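You operate a simulated robot arm through the tools that you are given. There is no shell and no other tool. Be economical: measure what you need, move in short steps, check, and stop when the job is done.

The job below is to be done with a simulated robot arm. You get a single attempt, and the scene is never put back.

TASK
Take the fuse from the top of the trestle table and put it on top of the white head on the top of the trestle table.

The check looks at the end state, three seconds after you hand in, the way a careful person would. Anything else that was tipped, shoved, dropped, spilled or broken makes it a failure.

THE ROBOT
A 6-joint arm with a two-finger parallel gripper, fixed in place. Base frame: the origin is at the foot of the arm, x ahead of it, y to its left, z up; the work surface is at about z = 760. Units: mm, degrees, N and s.
With the tool pointing down near the work surface it reaches from about 240 to 640 mm from the base axis. Its first joint turns from -66.0 to 66.0 degrees. Payload 2.7 kg.
The TCP is the grasp point between the finger pads, 23 mm short of the fingertips. In the tool frame z runs along the fingers and y along their closing line. Largest opening 94 mm; finger width 38, thickness 10; the body of the gripper, 54 by 96 mm, starts 39 mm behind the TCP.
Orientation is that of the tool frame in the base frame, as [roll, pitch, yaw] about the fixed x, y, z axes, in that order (R = Rz(yaw) Ry(pitch) Rx(roll)). With the fingers straight down and closing along the base's y, the tool's x points along the base's -x, its y along +y and its z along -z.

THE INTERFACE
- The arm moves only by the tool step_arm. Its argument "motion" is a list of rows, each a list of 3 entries, a list of its own where there are three numbers: the shift along the base's x, y, z in units of 500 mm (1.0 is 500 mm), then the turn, a rotation vector about the base's x, y, z in units of 180 degrees (1.0 is 180 degrees), then the gripper command, from -1 (shut) to 1 (fully open), values between in proportion. In form: [[[x, y, z], [rx, ry, rz], fingers], ...]. A call has 1 to 8 rows; each row is the pose to reach, as a shift and turn from the pose commanded when the call began. A call with a number of a shift or a turn outside -1 to 1 is refused whole. Rows are played at 5 a second. More than 50 mm and 8.6 degrees between two rows, or a gripper value outside its range, and nothing of the call is played. Where a pose cannot be reached the arm comes as near as it can. A force on the tool above 40 N (or 10 N above the force at the start of the call, whichever is more), or a blocked arm, ends the call early, and 0.2 s more pass. Each finger travels about 45 mm/s and halts on what it meets, pressing with about 36 N; the grip force reading is that of the motor and also rises with nothing between the fingers. The clock runs only during rows and for 0.2 s after the last one: add rows that repeat a pose to give the fingers time. It gives the time, the measured TCP pose, the force on the tool (base axes), the opening and the grip force at its end, in the units of the frame above (readings bear some noise).
- Cameras (640 x 400 px; columns grow to the right, rows downward): "scene" is fixed at [76.1, -446.3, 1381.7]; the picture's right is [0.69, -0.72, 0.00], its down [-0.55, -0.52, -0.65] and it looks along [0.47, 0.45, -0.76] (base axes); focal length 353 px, centre (320, 200). "wrist" rides on the gripper at [86, 16, -74] in the tool frame; the picture's right is [-0.18, 0.98, 0.00], its down [-0.58, -0.11, -0.81] and it looks along [-0.79, -0.15, 0.59] (tool axes); focal length 243 px, centre (320, 200). There is no depth. A picture from a camera that has moved, and an enlarged one, comes with that camera's place and axes in the base frame and with its lens.
- camera(camera): a new picture of that camera. No time passes.
- close_up(camera, box): a new picture of the part [left, top, right, bottom] of that camera's present view, enlarged. No time passes.
- job_done(): hands the job in; it is judged then, once.

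Go step by step. Nothing tells you positions but the pictures and the camera data: compare them with the known pose of the tool, close in by small moves and look again before you grip or let go. The budget is 90 turns and 36 pictures, counting those below and the enlarged ones. Unless the task says otherwise, let go and move clear before handing in, and close with one line.

The tools are called after "Call:" as name(argument=value, ...) on one line, values as JSON. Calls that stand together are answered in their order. step_arm: Moves the arm, as the interface text tells. Its arguments: {"type":"object","properties":{"motion":{"type":"array","items":{"type":"array"}}},"required":["motion"]} The other tools are called the same way: camera (camera) takes a picture; close_up (camera, box) takes an enlarged picture of a part of a camera's view; job_done () hands the job in.

At the start:

```text
t: 0.0
eef_pos: [361.3, -325.7, 1100.0]
tcp_rot: [-179.9, 0.0, 180.0]
force: [-0.8, -0.2, 0.5]
opening: 93.9
finger_force: 0.1
```

scene: 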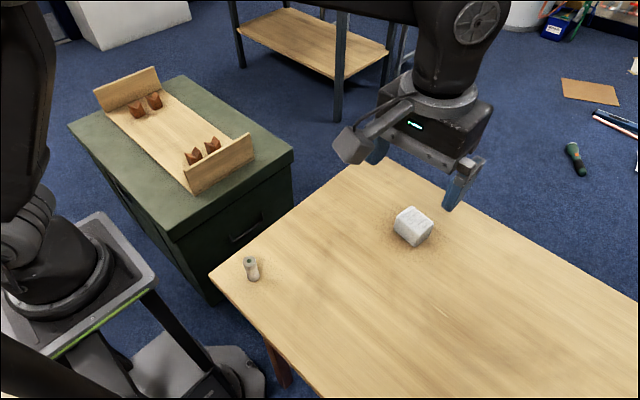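
wrist: 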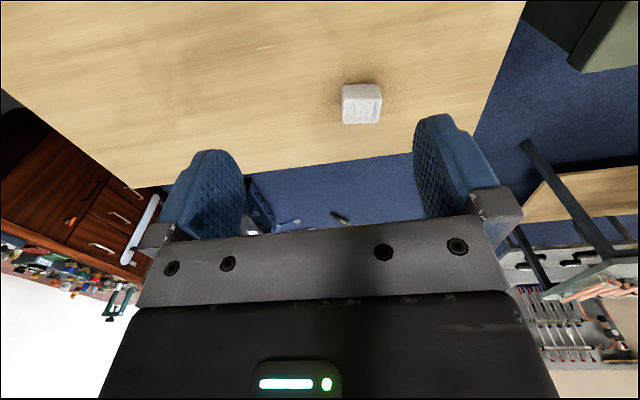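

I see a small upright cylinder (likely the fuse) near the table's near corner and a white block (the head) further out. I'll enlarge both to measure them.

Call:
close_up(camera="scene", box=[211, 240, 291, 290])

Call:
close_up(camera="scene", box=[373, 195, 453, 245])

```text
8.00 times, centred on (251, 265) of scene
camera zoom: at [76.1, -446.3, 1381.7], right [0.69, -0.72, 0.0], down [-0.55, -0.52, -0.65], along [0.47, 0.45, -0.76], focal length 2827 px, centre (872, -320)
```

zoom: 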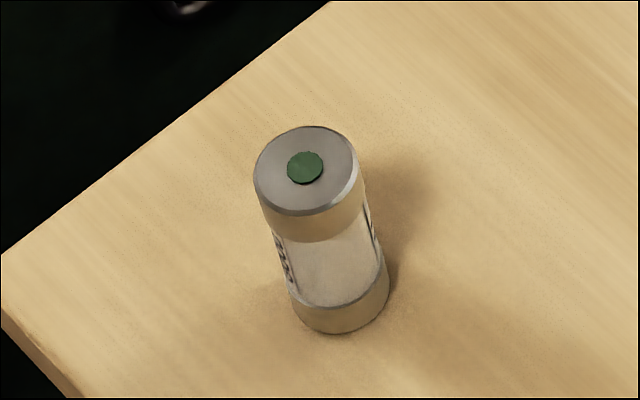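

```text
8.00 times, centred on (413, 220) of scene
camera zoom: at [76.1, -446.3, 1381.7], right [0.69, -0.72, 0.0], down [-0.55, -0.52, -0.65], along [0.47, 0.45, -0.76], focal length 2827 px, centre (-424, 40)
```

zoom: 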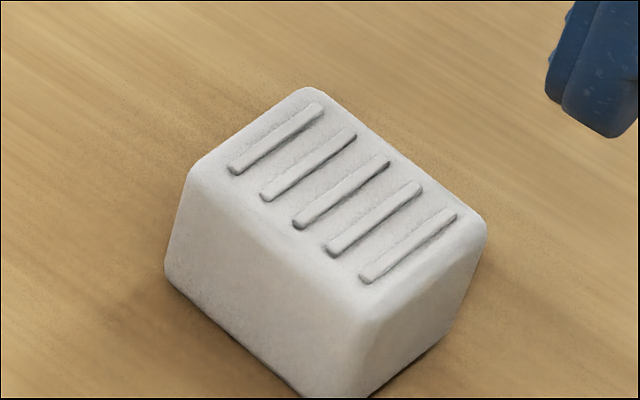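

The fuse stands upright at about (229, -120), ~24 mm wide and ~58 mm tall. The white head's top is centred near (528, -282) at z≈805. I'll move above the fuse and check.

Call:
step_arm(motion=[[[-0.033, 0.0515, -0.05], [0, 0, 0], 1], [[-0.066, 0.103, -0.1], [0, 0, 0], 1], [[-0.099, 0.1545, -0.15], [0, 0, 0], 1], [[-0.132, 0.206, -0.2], [0, 0, 0], 1], [[-0.165, 0.2575, -0.25], [0, 0, 0], 1], [[-0.198, 0.309, -0.3], [0, 0, 0], 1], [[-0.231, 0.3605, -0.35], [0, 0, 0], 1], [[-0.264, 0.412, -0.4], [0, 0, 0], 1]])

Call:
camera(camera="wrist")

Call:
camera(camera="scene")

```text
t: 1.8
eef_pos: [230.2, -120.0, 900.3]
tcp_rot: [-179.9, 0.2, 179.9]
force: [-0.2, -0.2, 1.3]
opening: 93.9
finger_force: 0.1
```

```text
31 pictures are left
camera wrist: at [144.4, -104.1, 974.8], right [0.18, 0.98, 0.0], down [0.58, -0.11, 0.81], along [0.79, -0.15, -0.59], focal length 243 px, centre (320, 200)
```

wrist: 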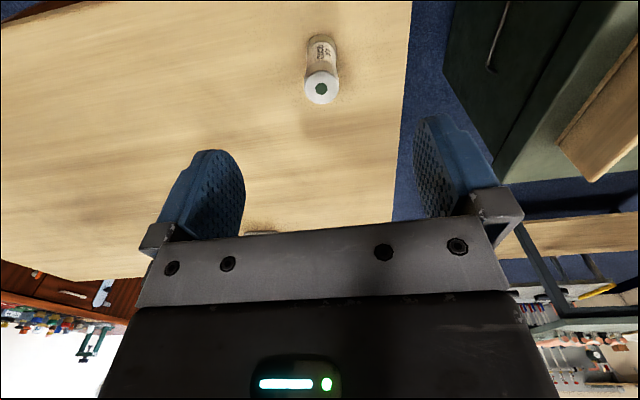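

```text
30 pictures are left
```

scene: 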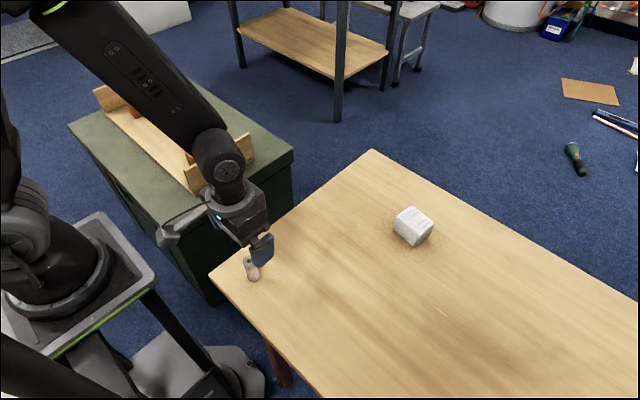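

The wrist view gives the fuse top at about (231, -120), agreeing with the scene estimate. I'll descend straight to z≈797.

Call:
step_arm(motion=[[[0, 0, -0.05], [0, 0, 0], 1], [[0, 0, -0.1], [0, 0, 0], 1], [[0, 0, -0.14], [0, 0, 0], 1], [[0, 0, -0.18], [0, 0, 0], 1], [[0, 0, -0.206], [0, 0, 0], 1], [[0, 0, -0.206], [0, 0, 0], 1]])

Call:
camera(camera="wrist")

```text
t: 3.2
eef_pos: [229.0, -119.1, 798.4]
tcp_rot: [-179.9, 0.1, 179.9]
force: [0.7, 0.2, -0.6]
opening: 93.8
finger_force: 0.1
```

```text
29 pictures are left
camera wrist: at [143.5, -102.0, 872.2], right [0.18, 0.98, 0.0], down [0.58, -0.11, 0.81], along [0.79, -0.15, -0.59], focal length 243 px, centre (320, 200)
```

wrist: 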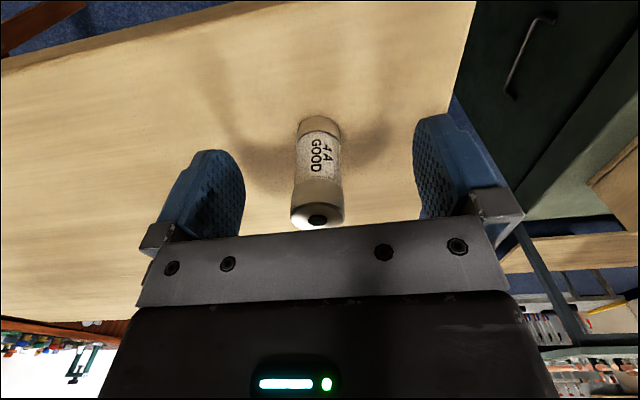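

The fuse is between the fingers, centred. I'll close with time for the fingers to travel.

Call:
step_arm(motion=[[[0, 0, 0], [0, 0, 0], 0.2], [[0, 0, 0], [0, 0, 0], -0.2], [[0, 0, 0], [0, 0, 0], -0.4], [[0, 0, 0], [0, 0, 0], -0.7], [[0, 0, 0], [0, 0, 0], -0.7], [[0, 0, 0], [0, 0, 0], -0.7], [[0, 0, 0], [0, 0, 0], -0.7]])

```text
t: 4.8
eef_pos: [228.4, -118.4, 798.1]
tcp_rot: [180.0, 0.0, 180.0]
force: [-0.5, -0.1, 0.5]
opening: 23.2
finger_force: 36.1
```

It's gripped at 23 mm opening, matching the fuse. I'll lift it clear and look.

Call:
step_arm(motion=[[[0, 0, 0.02], [0, 0, 0], -0.8], [[0, 0, 0.06], [0, 0, 0], -0.8], [[0, 0, 0.12], [0, 0, 0], -0.8], [[0, 0, 0.18], [0, 0, 0], -0.8], [[0, 0, 0.22], [0, 0, 0], -0.8], [[0, 0, 0.22], [0, 0, 0], -0.8]])

Call:
camera(camera="wrist")

```text
t: 6.2
eef_pos: [227.6, -119.5, 906.1]
tcp_rot: [180.0, 0.0, -180.0]
force: [0.0, 0.8, -0.5]
opening: 9.3
finger_force: 0.1
```

```text
28 pictures are left
camera wrist: at [142.9, -102.3, 980.8], right [0.18, 0.98, 0.0], down [0.58, -0.11, 0.81], along [0.79, -0.15, -0.59], focal length 243 px, centre (320, 200)
```

wrist: 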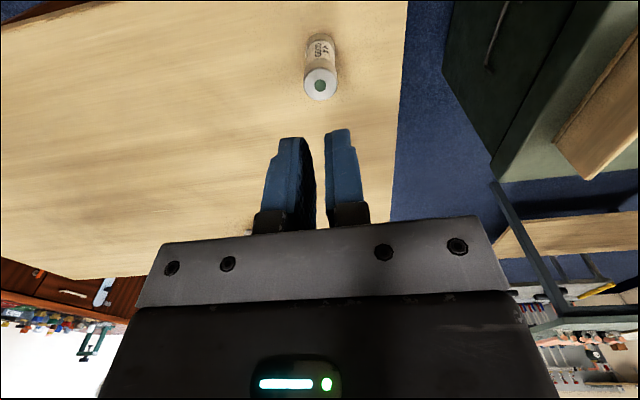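

The fuse slipped out and is still standing on the table. I'll look closely before trying again.

Call:
close_up(camera="wrist", box=[240, 10, 400, 110])

Call:
close_up(camera="scene", box=[211, 230, 307, 290])

```text
4.00 times, centred on (320, 60) of wrist
camera zoom: at [142.9, -102.3, 980.8], right [0.18, 0.98, 0.0], down [0.58, -0.11, 0.81], along [0.79, -0.15, -0.59], focal length 970 px, centre (320, 760)
```

zoom: 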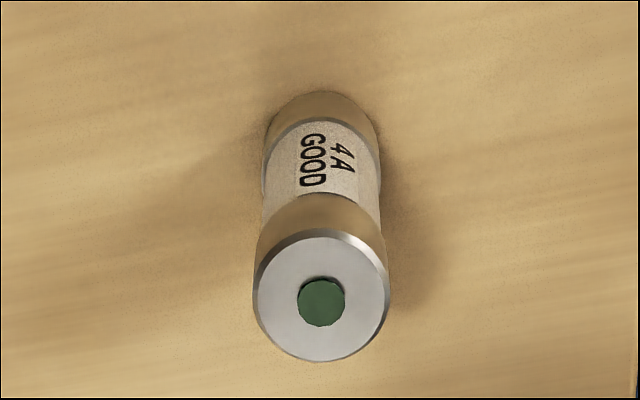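

```text
6.67 times, centred on (259, 260) of scene
camera zoom: at [76.1, -446.3, 1381.7], right [0.69, -0.72, 0.0], down [-0.55, -0.52, -0.65], along [0.47, 0.45, -0.76], focal length 2356 px, centre (727, -200)
```

zoom: 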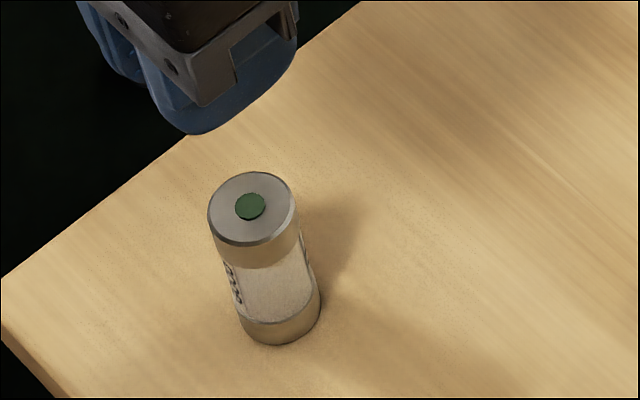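

The fuse is upright and practically unmoved at about (229, -119). I'll open, go down a bit deeper (z≈788) so the pads hold around the middle, then shut fully and lift slowly.

Call:
step_arm(motion=[[[0, 0, 0], [0, 0, 0], 1], [[0, 0, 0], [0, 0, 0], 1], [[0, 0, 0], [0, 0, 0], 1], [[0, 0, 0], [0, 0, 0], 1], [[0, 0, 0], [0, 0, 0], 1], [[0, 0, 0], [0, 0, 0], 1]])

Call:
step_arm(motion=[[[0, 0, -0.05], [0, 0, 0], 1], [[0, 0, -0.1], [0, 0, 0], 1], [[0, 0, -0.15], [0, 0, 0], 1], [[0, 0, -0.19], [0, 0, 0], 1], [[0, 0, -0.22], [0, 0, 0], 1], [[0, 0, -0.238], [0, 0, 0], 1], [[0, 0, -0.238], [0, 0, 0], 1]])

Call:
step_arm(motion=[[[0, 0, 0], [0, 0, 0], 0.2], [[0, 0, 0], [0, 0, 0], -0.2], [[0, 0, 0], [0, 0, 0], -0.4], [[0, 0, 0], [0, 0, 0], -1], [[0, 0, 0], [0, 0, 0], -1], [[0, 0, 0], [0, 0, 0], -1], [[0, 0, 0], [0, 0, 0], -1], [[0, 0, 0], [0, 0, 0], -1]])

Call:
camera(camera="wrist")

```text
t: 7.6
eef_pos: [229.1, -119.2, 905.2]
tcp_rot: [180.0, -0.1, -180.0]
force: [-0.2, 0.7, -0.1]
opening: 93.9
finger_force: 0.0
```

```text
t: 9.2
eef_pos: [228.9, -118.9, 787.9]
tcp_rot: [-180.0, 0.1, 180.0]
force: [-0.3, -0.1, -0.6]
opening: 94.1
finger_force: 0.0
```

```text
t: 11.0
eef_pos: [229.0, -118.4, 789.0]
tcp_rot: [-180.0, 0.2, 179.9]
force: [0.2, -0.7, 1.5]
opening: 23.2
finger_force: 35.6
```

```text
25 pictures are left
camera wrist: at [143.2, -101.7, 862.8], right [0.18, 0.98, 0.0], down [0.58, -0.11, 0.81], along [0.79, -0.15, -0.59], focal length 243 px, centre (320, 200)
```

wrist: 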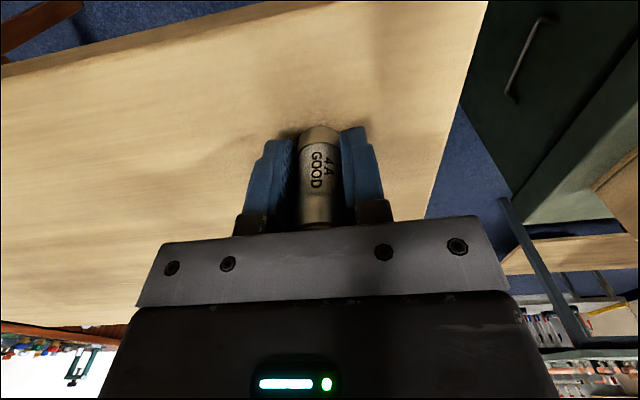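

Grip is firm at the middle. I'll lift very gently by 10 mm and check the readings.

Call:
step_arm(motion=[[[0, 0, 0.002], [0, 0, 0], -1], [[0, 0, 0.005], [0, 0, 0], -1], [[0, 0, 0.008], [0, 0, 0], -1], [[0, 0, 0.012], [0, 0, 0], -1], [[0, 0, 0.016], [0, 0, 0], -1], [[0, 0, 0.02], [0, 0, 0], -1], [[0, 0, 0.02], [0, 0, 0], -1]])

Call:
camera(camera="wrist")

```text
t: 12.6
eef_pos: [229.3, -119.0, 799.4]
tcp_rot: [-179.9, 0.0, -180.0]
force: [-0.1, 0.3, -0.1]
opening: 23.4
finger_force: 35.6
```

```text
24 pictures are left
camera wrist: at [143.3, -101.9, 873.3], right [0.18, 0.98, 0.0], down [0.58, -0.11, 0.81], along [0.79, -0.15, -0.59], focal length 243 px, centre (320, 200)
```

wrist: 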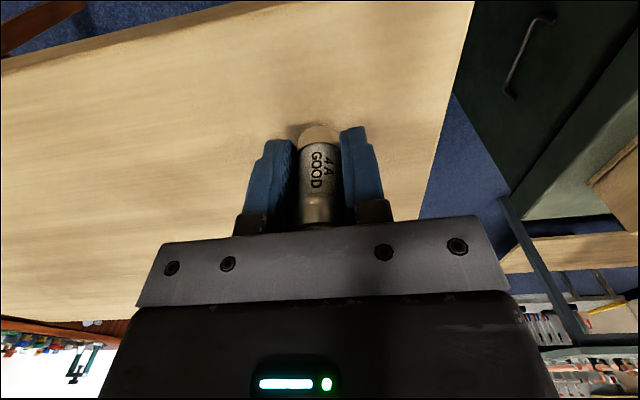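

The fuse is moving with the gripper (same place in the wrist view). I'll continue lifting slowly.

Call:
step_arm(motion=[[[0, 0, 0.005], [0, 0, 0], -1], [[0, 0, 0.012], [0, 0, 0], -1], [[0, 0, 0.02], [0, 0, 0], -1], [[0, 0, 0.03], [0, 0, 0], -1], [[0, 0, 0.04], [0, 0, 0], -1], [[0, 0, 0.05], [0, 0, 0], -1], [[0, 0, 0.058], [0, 0, 0], -1], [[0, 0, 0.062], [0, 0, 0], -1]])

Call:
camera(camera="wrist")

```text
t: 14.4
eef_pos: [229.9, -118.3, 829.5]
tcp_rot: [-180.0, 0.0, 180.0]
force: [0.2, 0.0, -1.0]
opening: 23.2
finger_force: 35.9
```

```text
23 pictures are left
camera wrist: at [142.6, -101.7, 904.8], right [0.18, 0.98, 0.0], down [0.58, -0.11, 0.81], along [0.79, -0.15, -0.59], focal length 243 px, centre (320, 200)
```

wrist: 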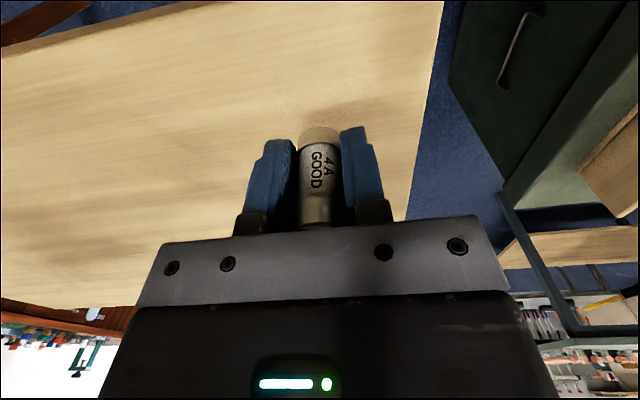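

The fuse is held off the table, its bottom ~29 mm below the TCP. I'll carry it gently up and toward the white head.

Call:
step_arm(motion=[[[0.006, -0.003, 0.008], [0, 0, 0], -1], [[0.02, -0.011, 0.022], [0, 0, 0], -1], [[0.042, -0.023, 0.038], [0, 0, 0], -1], [[0.07, -0.038, 0.055], [0, 0, 0], -1], [[0.1, -0.054, 0.072], [0, 0, 0], -1], [[0.13, -0.07, 0.088], [0, 0, 0], -1], [[0.155, -0.084, 0.1], [0, 0, 0], -1], [[0.17, -0.092, 0.104], [0, 0, 0], -1]])

Call:
camera(camera="wrist")

```text
t: 16.2
eef_pos: [313.6, -163.9, 882.4]
tcp_rot: [180.0, -0.1, -180.0]
force: [-0.4, 0.2, -0.3]
opening: 23.3
finger_force: 35.8
```

```text
22 pictures are left
camera wrist: at [228.6, -148.0, 956.5], right [0.18, 0.98, 0.0], down [0.58, -0.11, 0.81], along [0.79, -0.15, -0.59], focal length 243 px, centre (320, 200)
```

wrist: 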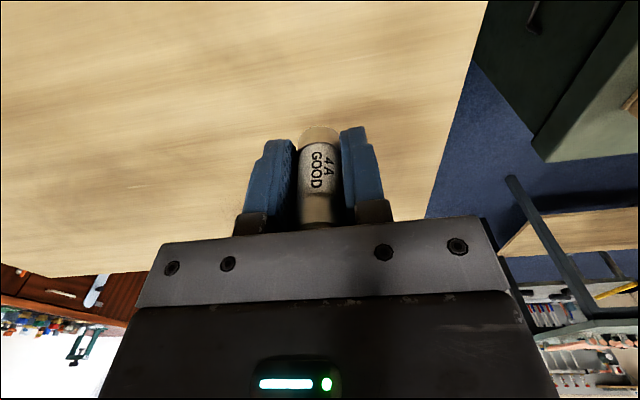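

Held steadily. Two more gentle moves take it above the head.

Call:
step_arm(motion=[[[0.01, -0.005, 0], [0, 0, 0], -1], [[0.034, -0.018, 0], [0, 0, 0], -1], [[0.068, -0.037, 0], [0, 0, 0], -1], [[0.106, -0.057, 0], [0, 0, 0], -1], [[0.144, -0.078, 0], [0, 0, 0], -1], [[0.178, -0.097, 0], [0, 0, 0], -1], [[0.203, -0.11, 0], [0, 0, 0], -1], [[0.214, -0.116, 0], [0, 0, 0], -1]])

Call:
step_arm(motion=[[[0.01, -0.005, 0], [0, 0, 0], -1], [[0.034, -0.018, 0], [0, 0, 0], -1], [[0.068, -0.037, 0], [0, 0, 0], -1], [[0.106, -0.057, 0], [0, 0, 0], -1], [[0.144, -0.078, 0], [0, 0, 0], -1], [[0.178, -0.097, 0], [0, 0, 0], -1], [[0.203, -0.11, 0], [0, 0, 0], -1], [[0.214, -0.116, 0], [0, 0, 0], -1]])

Call:
camera(camera="wrist")

Call:
close_up(camera="scene", box=[333, 150, 493, 250])

```text
t: 18.0
eef_pos: [420.3, -223.6, 881.7]
tcp_rot: [-179.9, -0.1, 179.9]
force: [-0.5, 0.8, -1.4]
opening: 23.4
finger_force: 36.1
```

```text
t: 19.8
eef_pos: [526.8, -282.0, 881.8]
tcp_rot: [180.0, 0.0, 179.9]
force: [0.5, 0.1, -0.6]
opening: 23.3
finger_force: 36.0
```

```text
21 pictures are left
camera wrist: at [442.0, -265.3, 955.9], right [0.18, 0.98, 0.0], down [0.58, -0.11, 0.81], along [0.79, -0.15, -0.59], focal length 243 px, centre (320, 200)
```

wrist: 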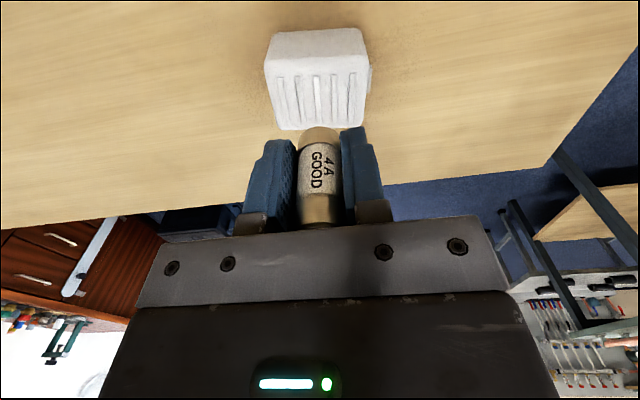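

```text
4.00 times, centred on (413, 200) of scene
camera zoom: at [76.1, -446.3, 1381.7], right [0.69, -0.72, 0.0], down [-0.55, -0.52, -0.65], along [0.47, 0.45, -0.76], focal length 1413 px, centre (-52, 200)
```

zoom: 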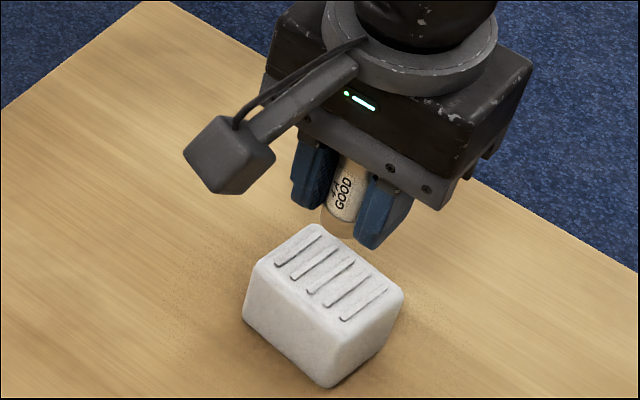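

The wrist view puts the middle rib's centre at about (529, -282), right under the fuse. I'll lower to just above contact and look.

Call:
step_arm(motion=[[[0, 0, -0.01], [0, 0, 0], -1], [[0.001, 0, -0.03], [0, 0, 0], -1], [[0.002, 0, -0.05], [0, 0, 0], -1], [[0.002, 0, -0.066], [0, 0, 0], -1], [[0.002, 0, -0.078], [0, 0, 0], -1], [[0.002, 0, -0.082], [0, 0, 0], -1], [[0.002, 0, -0.082], [0, 0, 0], -1]])

Call:
close_up(camera="scene", box=[373, 185, 453, 235])

Call:
close_up(camera="wrist", box=[220, 50, 420, 175])

```text
t: 21.4
eef_pos: [528.6, -281.1, 840.4]
tcp_rot: [-179.9, 0.0, 179.9]
force: [-0.2, 1.3, -1.5]
opening: 23.2
finger_force: 36.3
```

```text
8.00 times, centred on (413, 210) of scene
camera zoom: at [76.1, -446.3, 1381.7], right [0.69, -0.72, 0.0], down [-0.55, -0.52, -0.65], along [0.47, 0.45, -0.76], focal length 2827 px, centre (-424, 120)
```

zoom: 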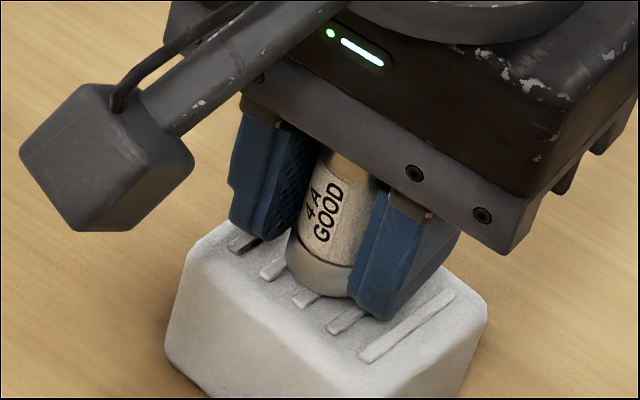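

```text
3.20 times, centred on (320, 112) of wrist
camera zoom: at [442.7, -264.1, 914.5], right [0.18, 0.98, 0.0], down [0.58, -0.11, 0.81], along [0.79, -0.15, -0.59], focal length 776 px, centre (320, 480)
```

zoom: 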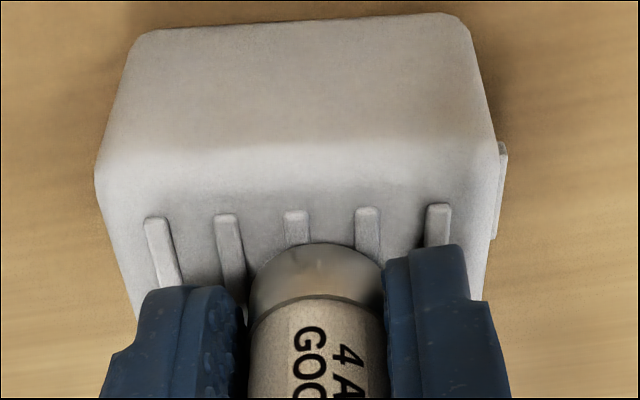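

The fuse hovers a few mm above the middle ribs, about 1–2 mm off in y. I'll correct slightly and lower in millimetre steps, watching the force.

Call:
step_arm(motion=[[[0, -0.003, 0], [0, 0, 0], -1], [[0, -0.003, -0.002], [0, 0, 0], -1], [[0, -0.003, -0.004], [0, 0, 0], -1], [[0, -0.003, -0.006], [0, 0, 0], -1], [[0, -0.003, -0.006], [0, 0, 0], -1]])

Call:
step_arm(motion=[[[0, 0, -0.002], [0, 0, 0], -1], [[0, 0, -0.002], [0, 0, 0], -1]])

Call:
close_up(camera="wrist", box=[220, 50, 420, 175])

```text
t: 22.6
eef_pos: [529.3, -282.0, 838.4]
tcp_rot: [-179.8, 0.1, -180.0]
force: [-2.2, 0.0, 7.9]
opening: 23.2
finger_force: 35.9
```

```text
t: 23.2
eef_pos: [529.8, -281.3, 838.0]
tcp_rot: [-179.8, 0.3, -180.0]
force: [-5.3, 1.6, 19.6]
opening: 23.2
finger_force: 35.8
```

```text
3.20 times, centred on (320, 112) of wrist
camera zoom: at [443.1, -265.1, 912.4], right [0.18, 0.98, 0.0], down [0.58, -0.11, 0.81], along [0.79, -0.15, -0.59], focal length 776 px, centre (320, 480)
```

zoom: 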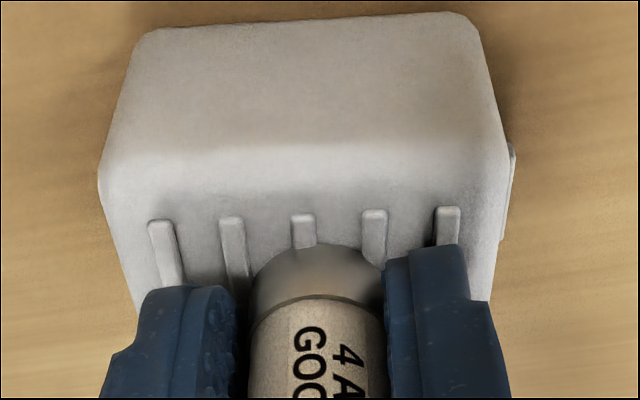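

Contact is made (about 20 N). I'll ease off about 1.3 mm to relieve the press, then check.

Call:
step_arm(motion=[[[0, 0, 0.0015], [0, 0, 0], -1], [[0, 0, 0.0026], [0, 0, 0], -1], [[0, 0, 0.0026], [0, 0, 0], -1]])

```text
t: 24.0
eef_pos: [529.5, -282.2, 838.4]
tcp_rot: [-179.8, 0.1, 180.0]
force: [3.4, 0.2, 12.1]
opening: 23.4
finger_force: 36.0
```

Call:
step_arm(motion=[[[0, 0, 0.001], [0, 0, 0], -1], [[0, 0, 0.002], [0, 0, 0], -1], [[0, 0, 0.002], [0, 0, 0], -1]])

```text
t: 24.8
eef_pos: [528.9, -282.2, 837.0]
tcp_rot: [179.9, 0.0, -179.9]
force: [1.5, 0.4, 3.8]
opening: 23.9
finger_force: 36.4
```

The force is down to ~4 N, so the fuse is resting on the ribs. I'll open gradually so both fingers leave gently.

Call:
step_arm(motion=[[[0, 0, 0], [0, 0, 0], -0.5], [[0, 0, 0], [0, 0, 0], -0.44], [[0, 0, 0], [0, 0, 0], -0.38], [[0, 0, 0], [0, 0, 0], -0.3], [[0, 0, 0], [0, 0, 0], -0.2], [[0, 0, 0], [0, 0, 0], 0], [[0, 0, 0], [0, 0, 0], 0.3], [[0, 0, 0], [0, 0, 0], 0.6]])

Call:
close_up(camera="scene", box=[373, 185, 453, 235])

Call:
camera(camera="wrist")

```text
t: 26.6
eef_pos: [528.9, -282.4, 839.7]
tcp_rot: [-179.9, 0.1, 180.0]
force: [-0.7, -0.2, -0.2]
opening: 75.2
finger_force: 0.1
```

```text
8.00 times, centred on (413, 210) of scene
camera zoom: at [76.1, -446.3, 1381.7], right [0.69, -0.72, 0.0], down [-0.55, -0.52, -0.65], along [0.47, 0.45, -0.76], focal length 2827 px, centre (-424, 120)
```

zoom: 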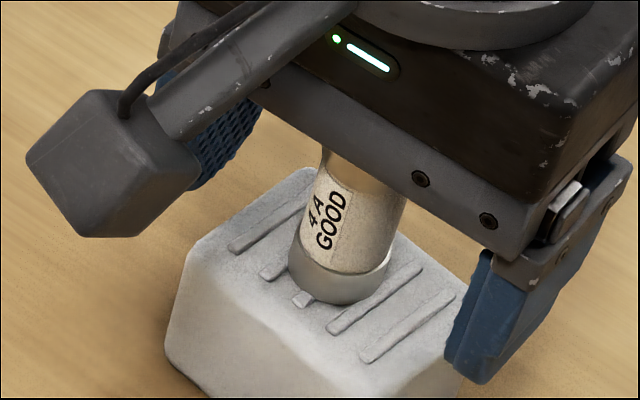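

```text
15 pictures are left
camera wrist: at [443.1, -265.7, 913.6], right [0.18, 0.98, 0.0], down [0.58, -0.11, 0.81], along [0.79, -0.15, -0.59], focal length 243 px, centre (320, 200)
```

wrist: 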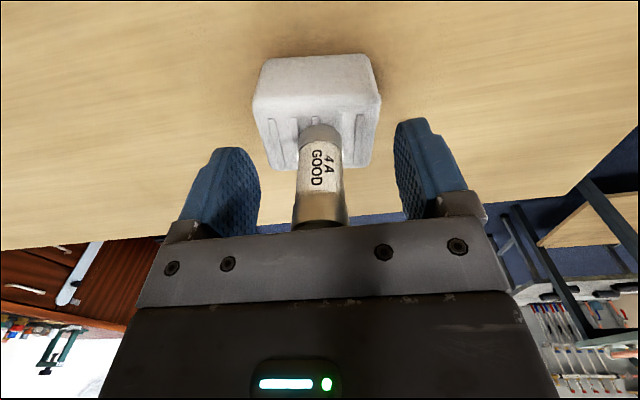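

The fuse stands on the head, with both fingers clear of it. I'll rise straight up and check the result.

Call:
step_arm(motion=[[[0, 0, 0.01], [0, 0, 0], 0.6], [[0, 0, 0.03], [0, 0, 0], 0.6], [[0, 0, 0.06], [0, 0, 0], 0.6], [[0, 0, 0.1], [0, 0, 0], 0.6], [[0, 0, 0.15], [0, 0, 0], 0.6], [[0, 0, 0.21], [0, 0, 0], 0.6], [[0, 0, 0.27], [0, 0, 0], 0.6], [[0, 0, 0.3], [0, 0, 0], 0.6]])

Call:
camera(camera="wrist")

Call:
close_up(camera="scene", box=[333, 150, 493, 250])

```text
t: 28.4
eef_pos: [526.5, -282.4, 990.6]
tcp_rot: [-179.9, 0.0, -179.9]
force: [-0.2, -0.5, 0.0]
opening: 75.4
finger_force: 0.1
```

```text
14 pictures are left
camera wrist: at [441.4, -265.4, 1064.4], right [0.18, 0.98, 0.0], down [0.58, -0.11, 0.81], along [0.79, -0.15, -0.59], focal length 243 px, centre (320, 200)
```

wrist: 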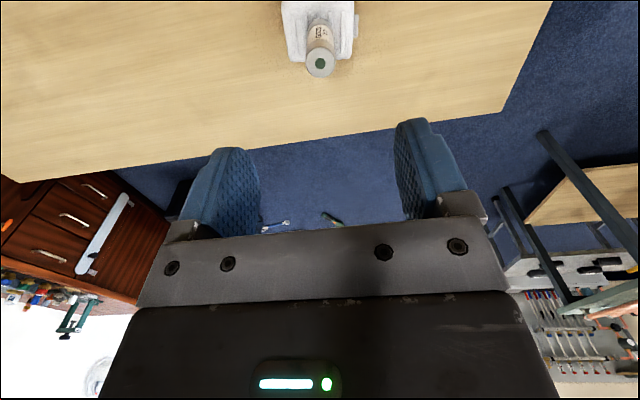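

```text
4.00 times, centred on (413, 200) of scene
camera zoom: at [76.1, -446.3, 1381.7], right [0.69, -0.72, 0.0], down [-0.55, -0.52, -0.65], along [0.47, 0.45, -0.76], focal length 1413 px, centre (-52, 200)
```

zoom: 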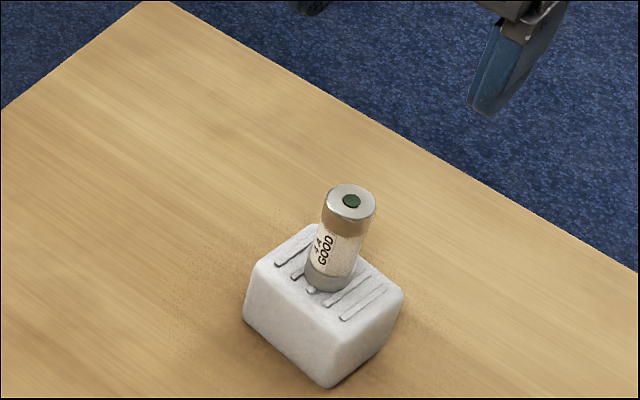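

The fuse stands upright in the middle of the white head, the head hasn't moved, and the arm is clear, so I'm handing in.

Call:
job_done()

```text
The job is handed in.
```

The fuse is standing upright on top of the white head, the arm is clear, and the job is handed in; the first grip slipped, but the fuse stayed standing and the second try held.
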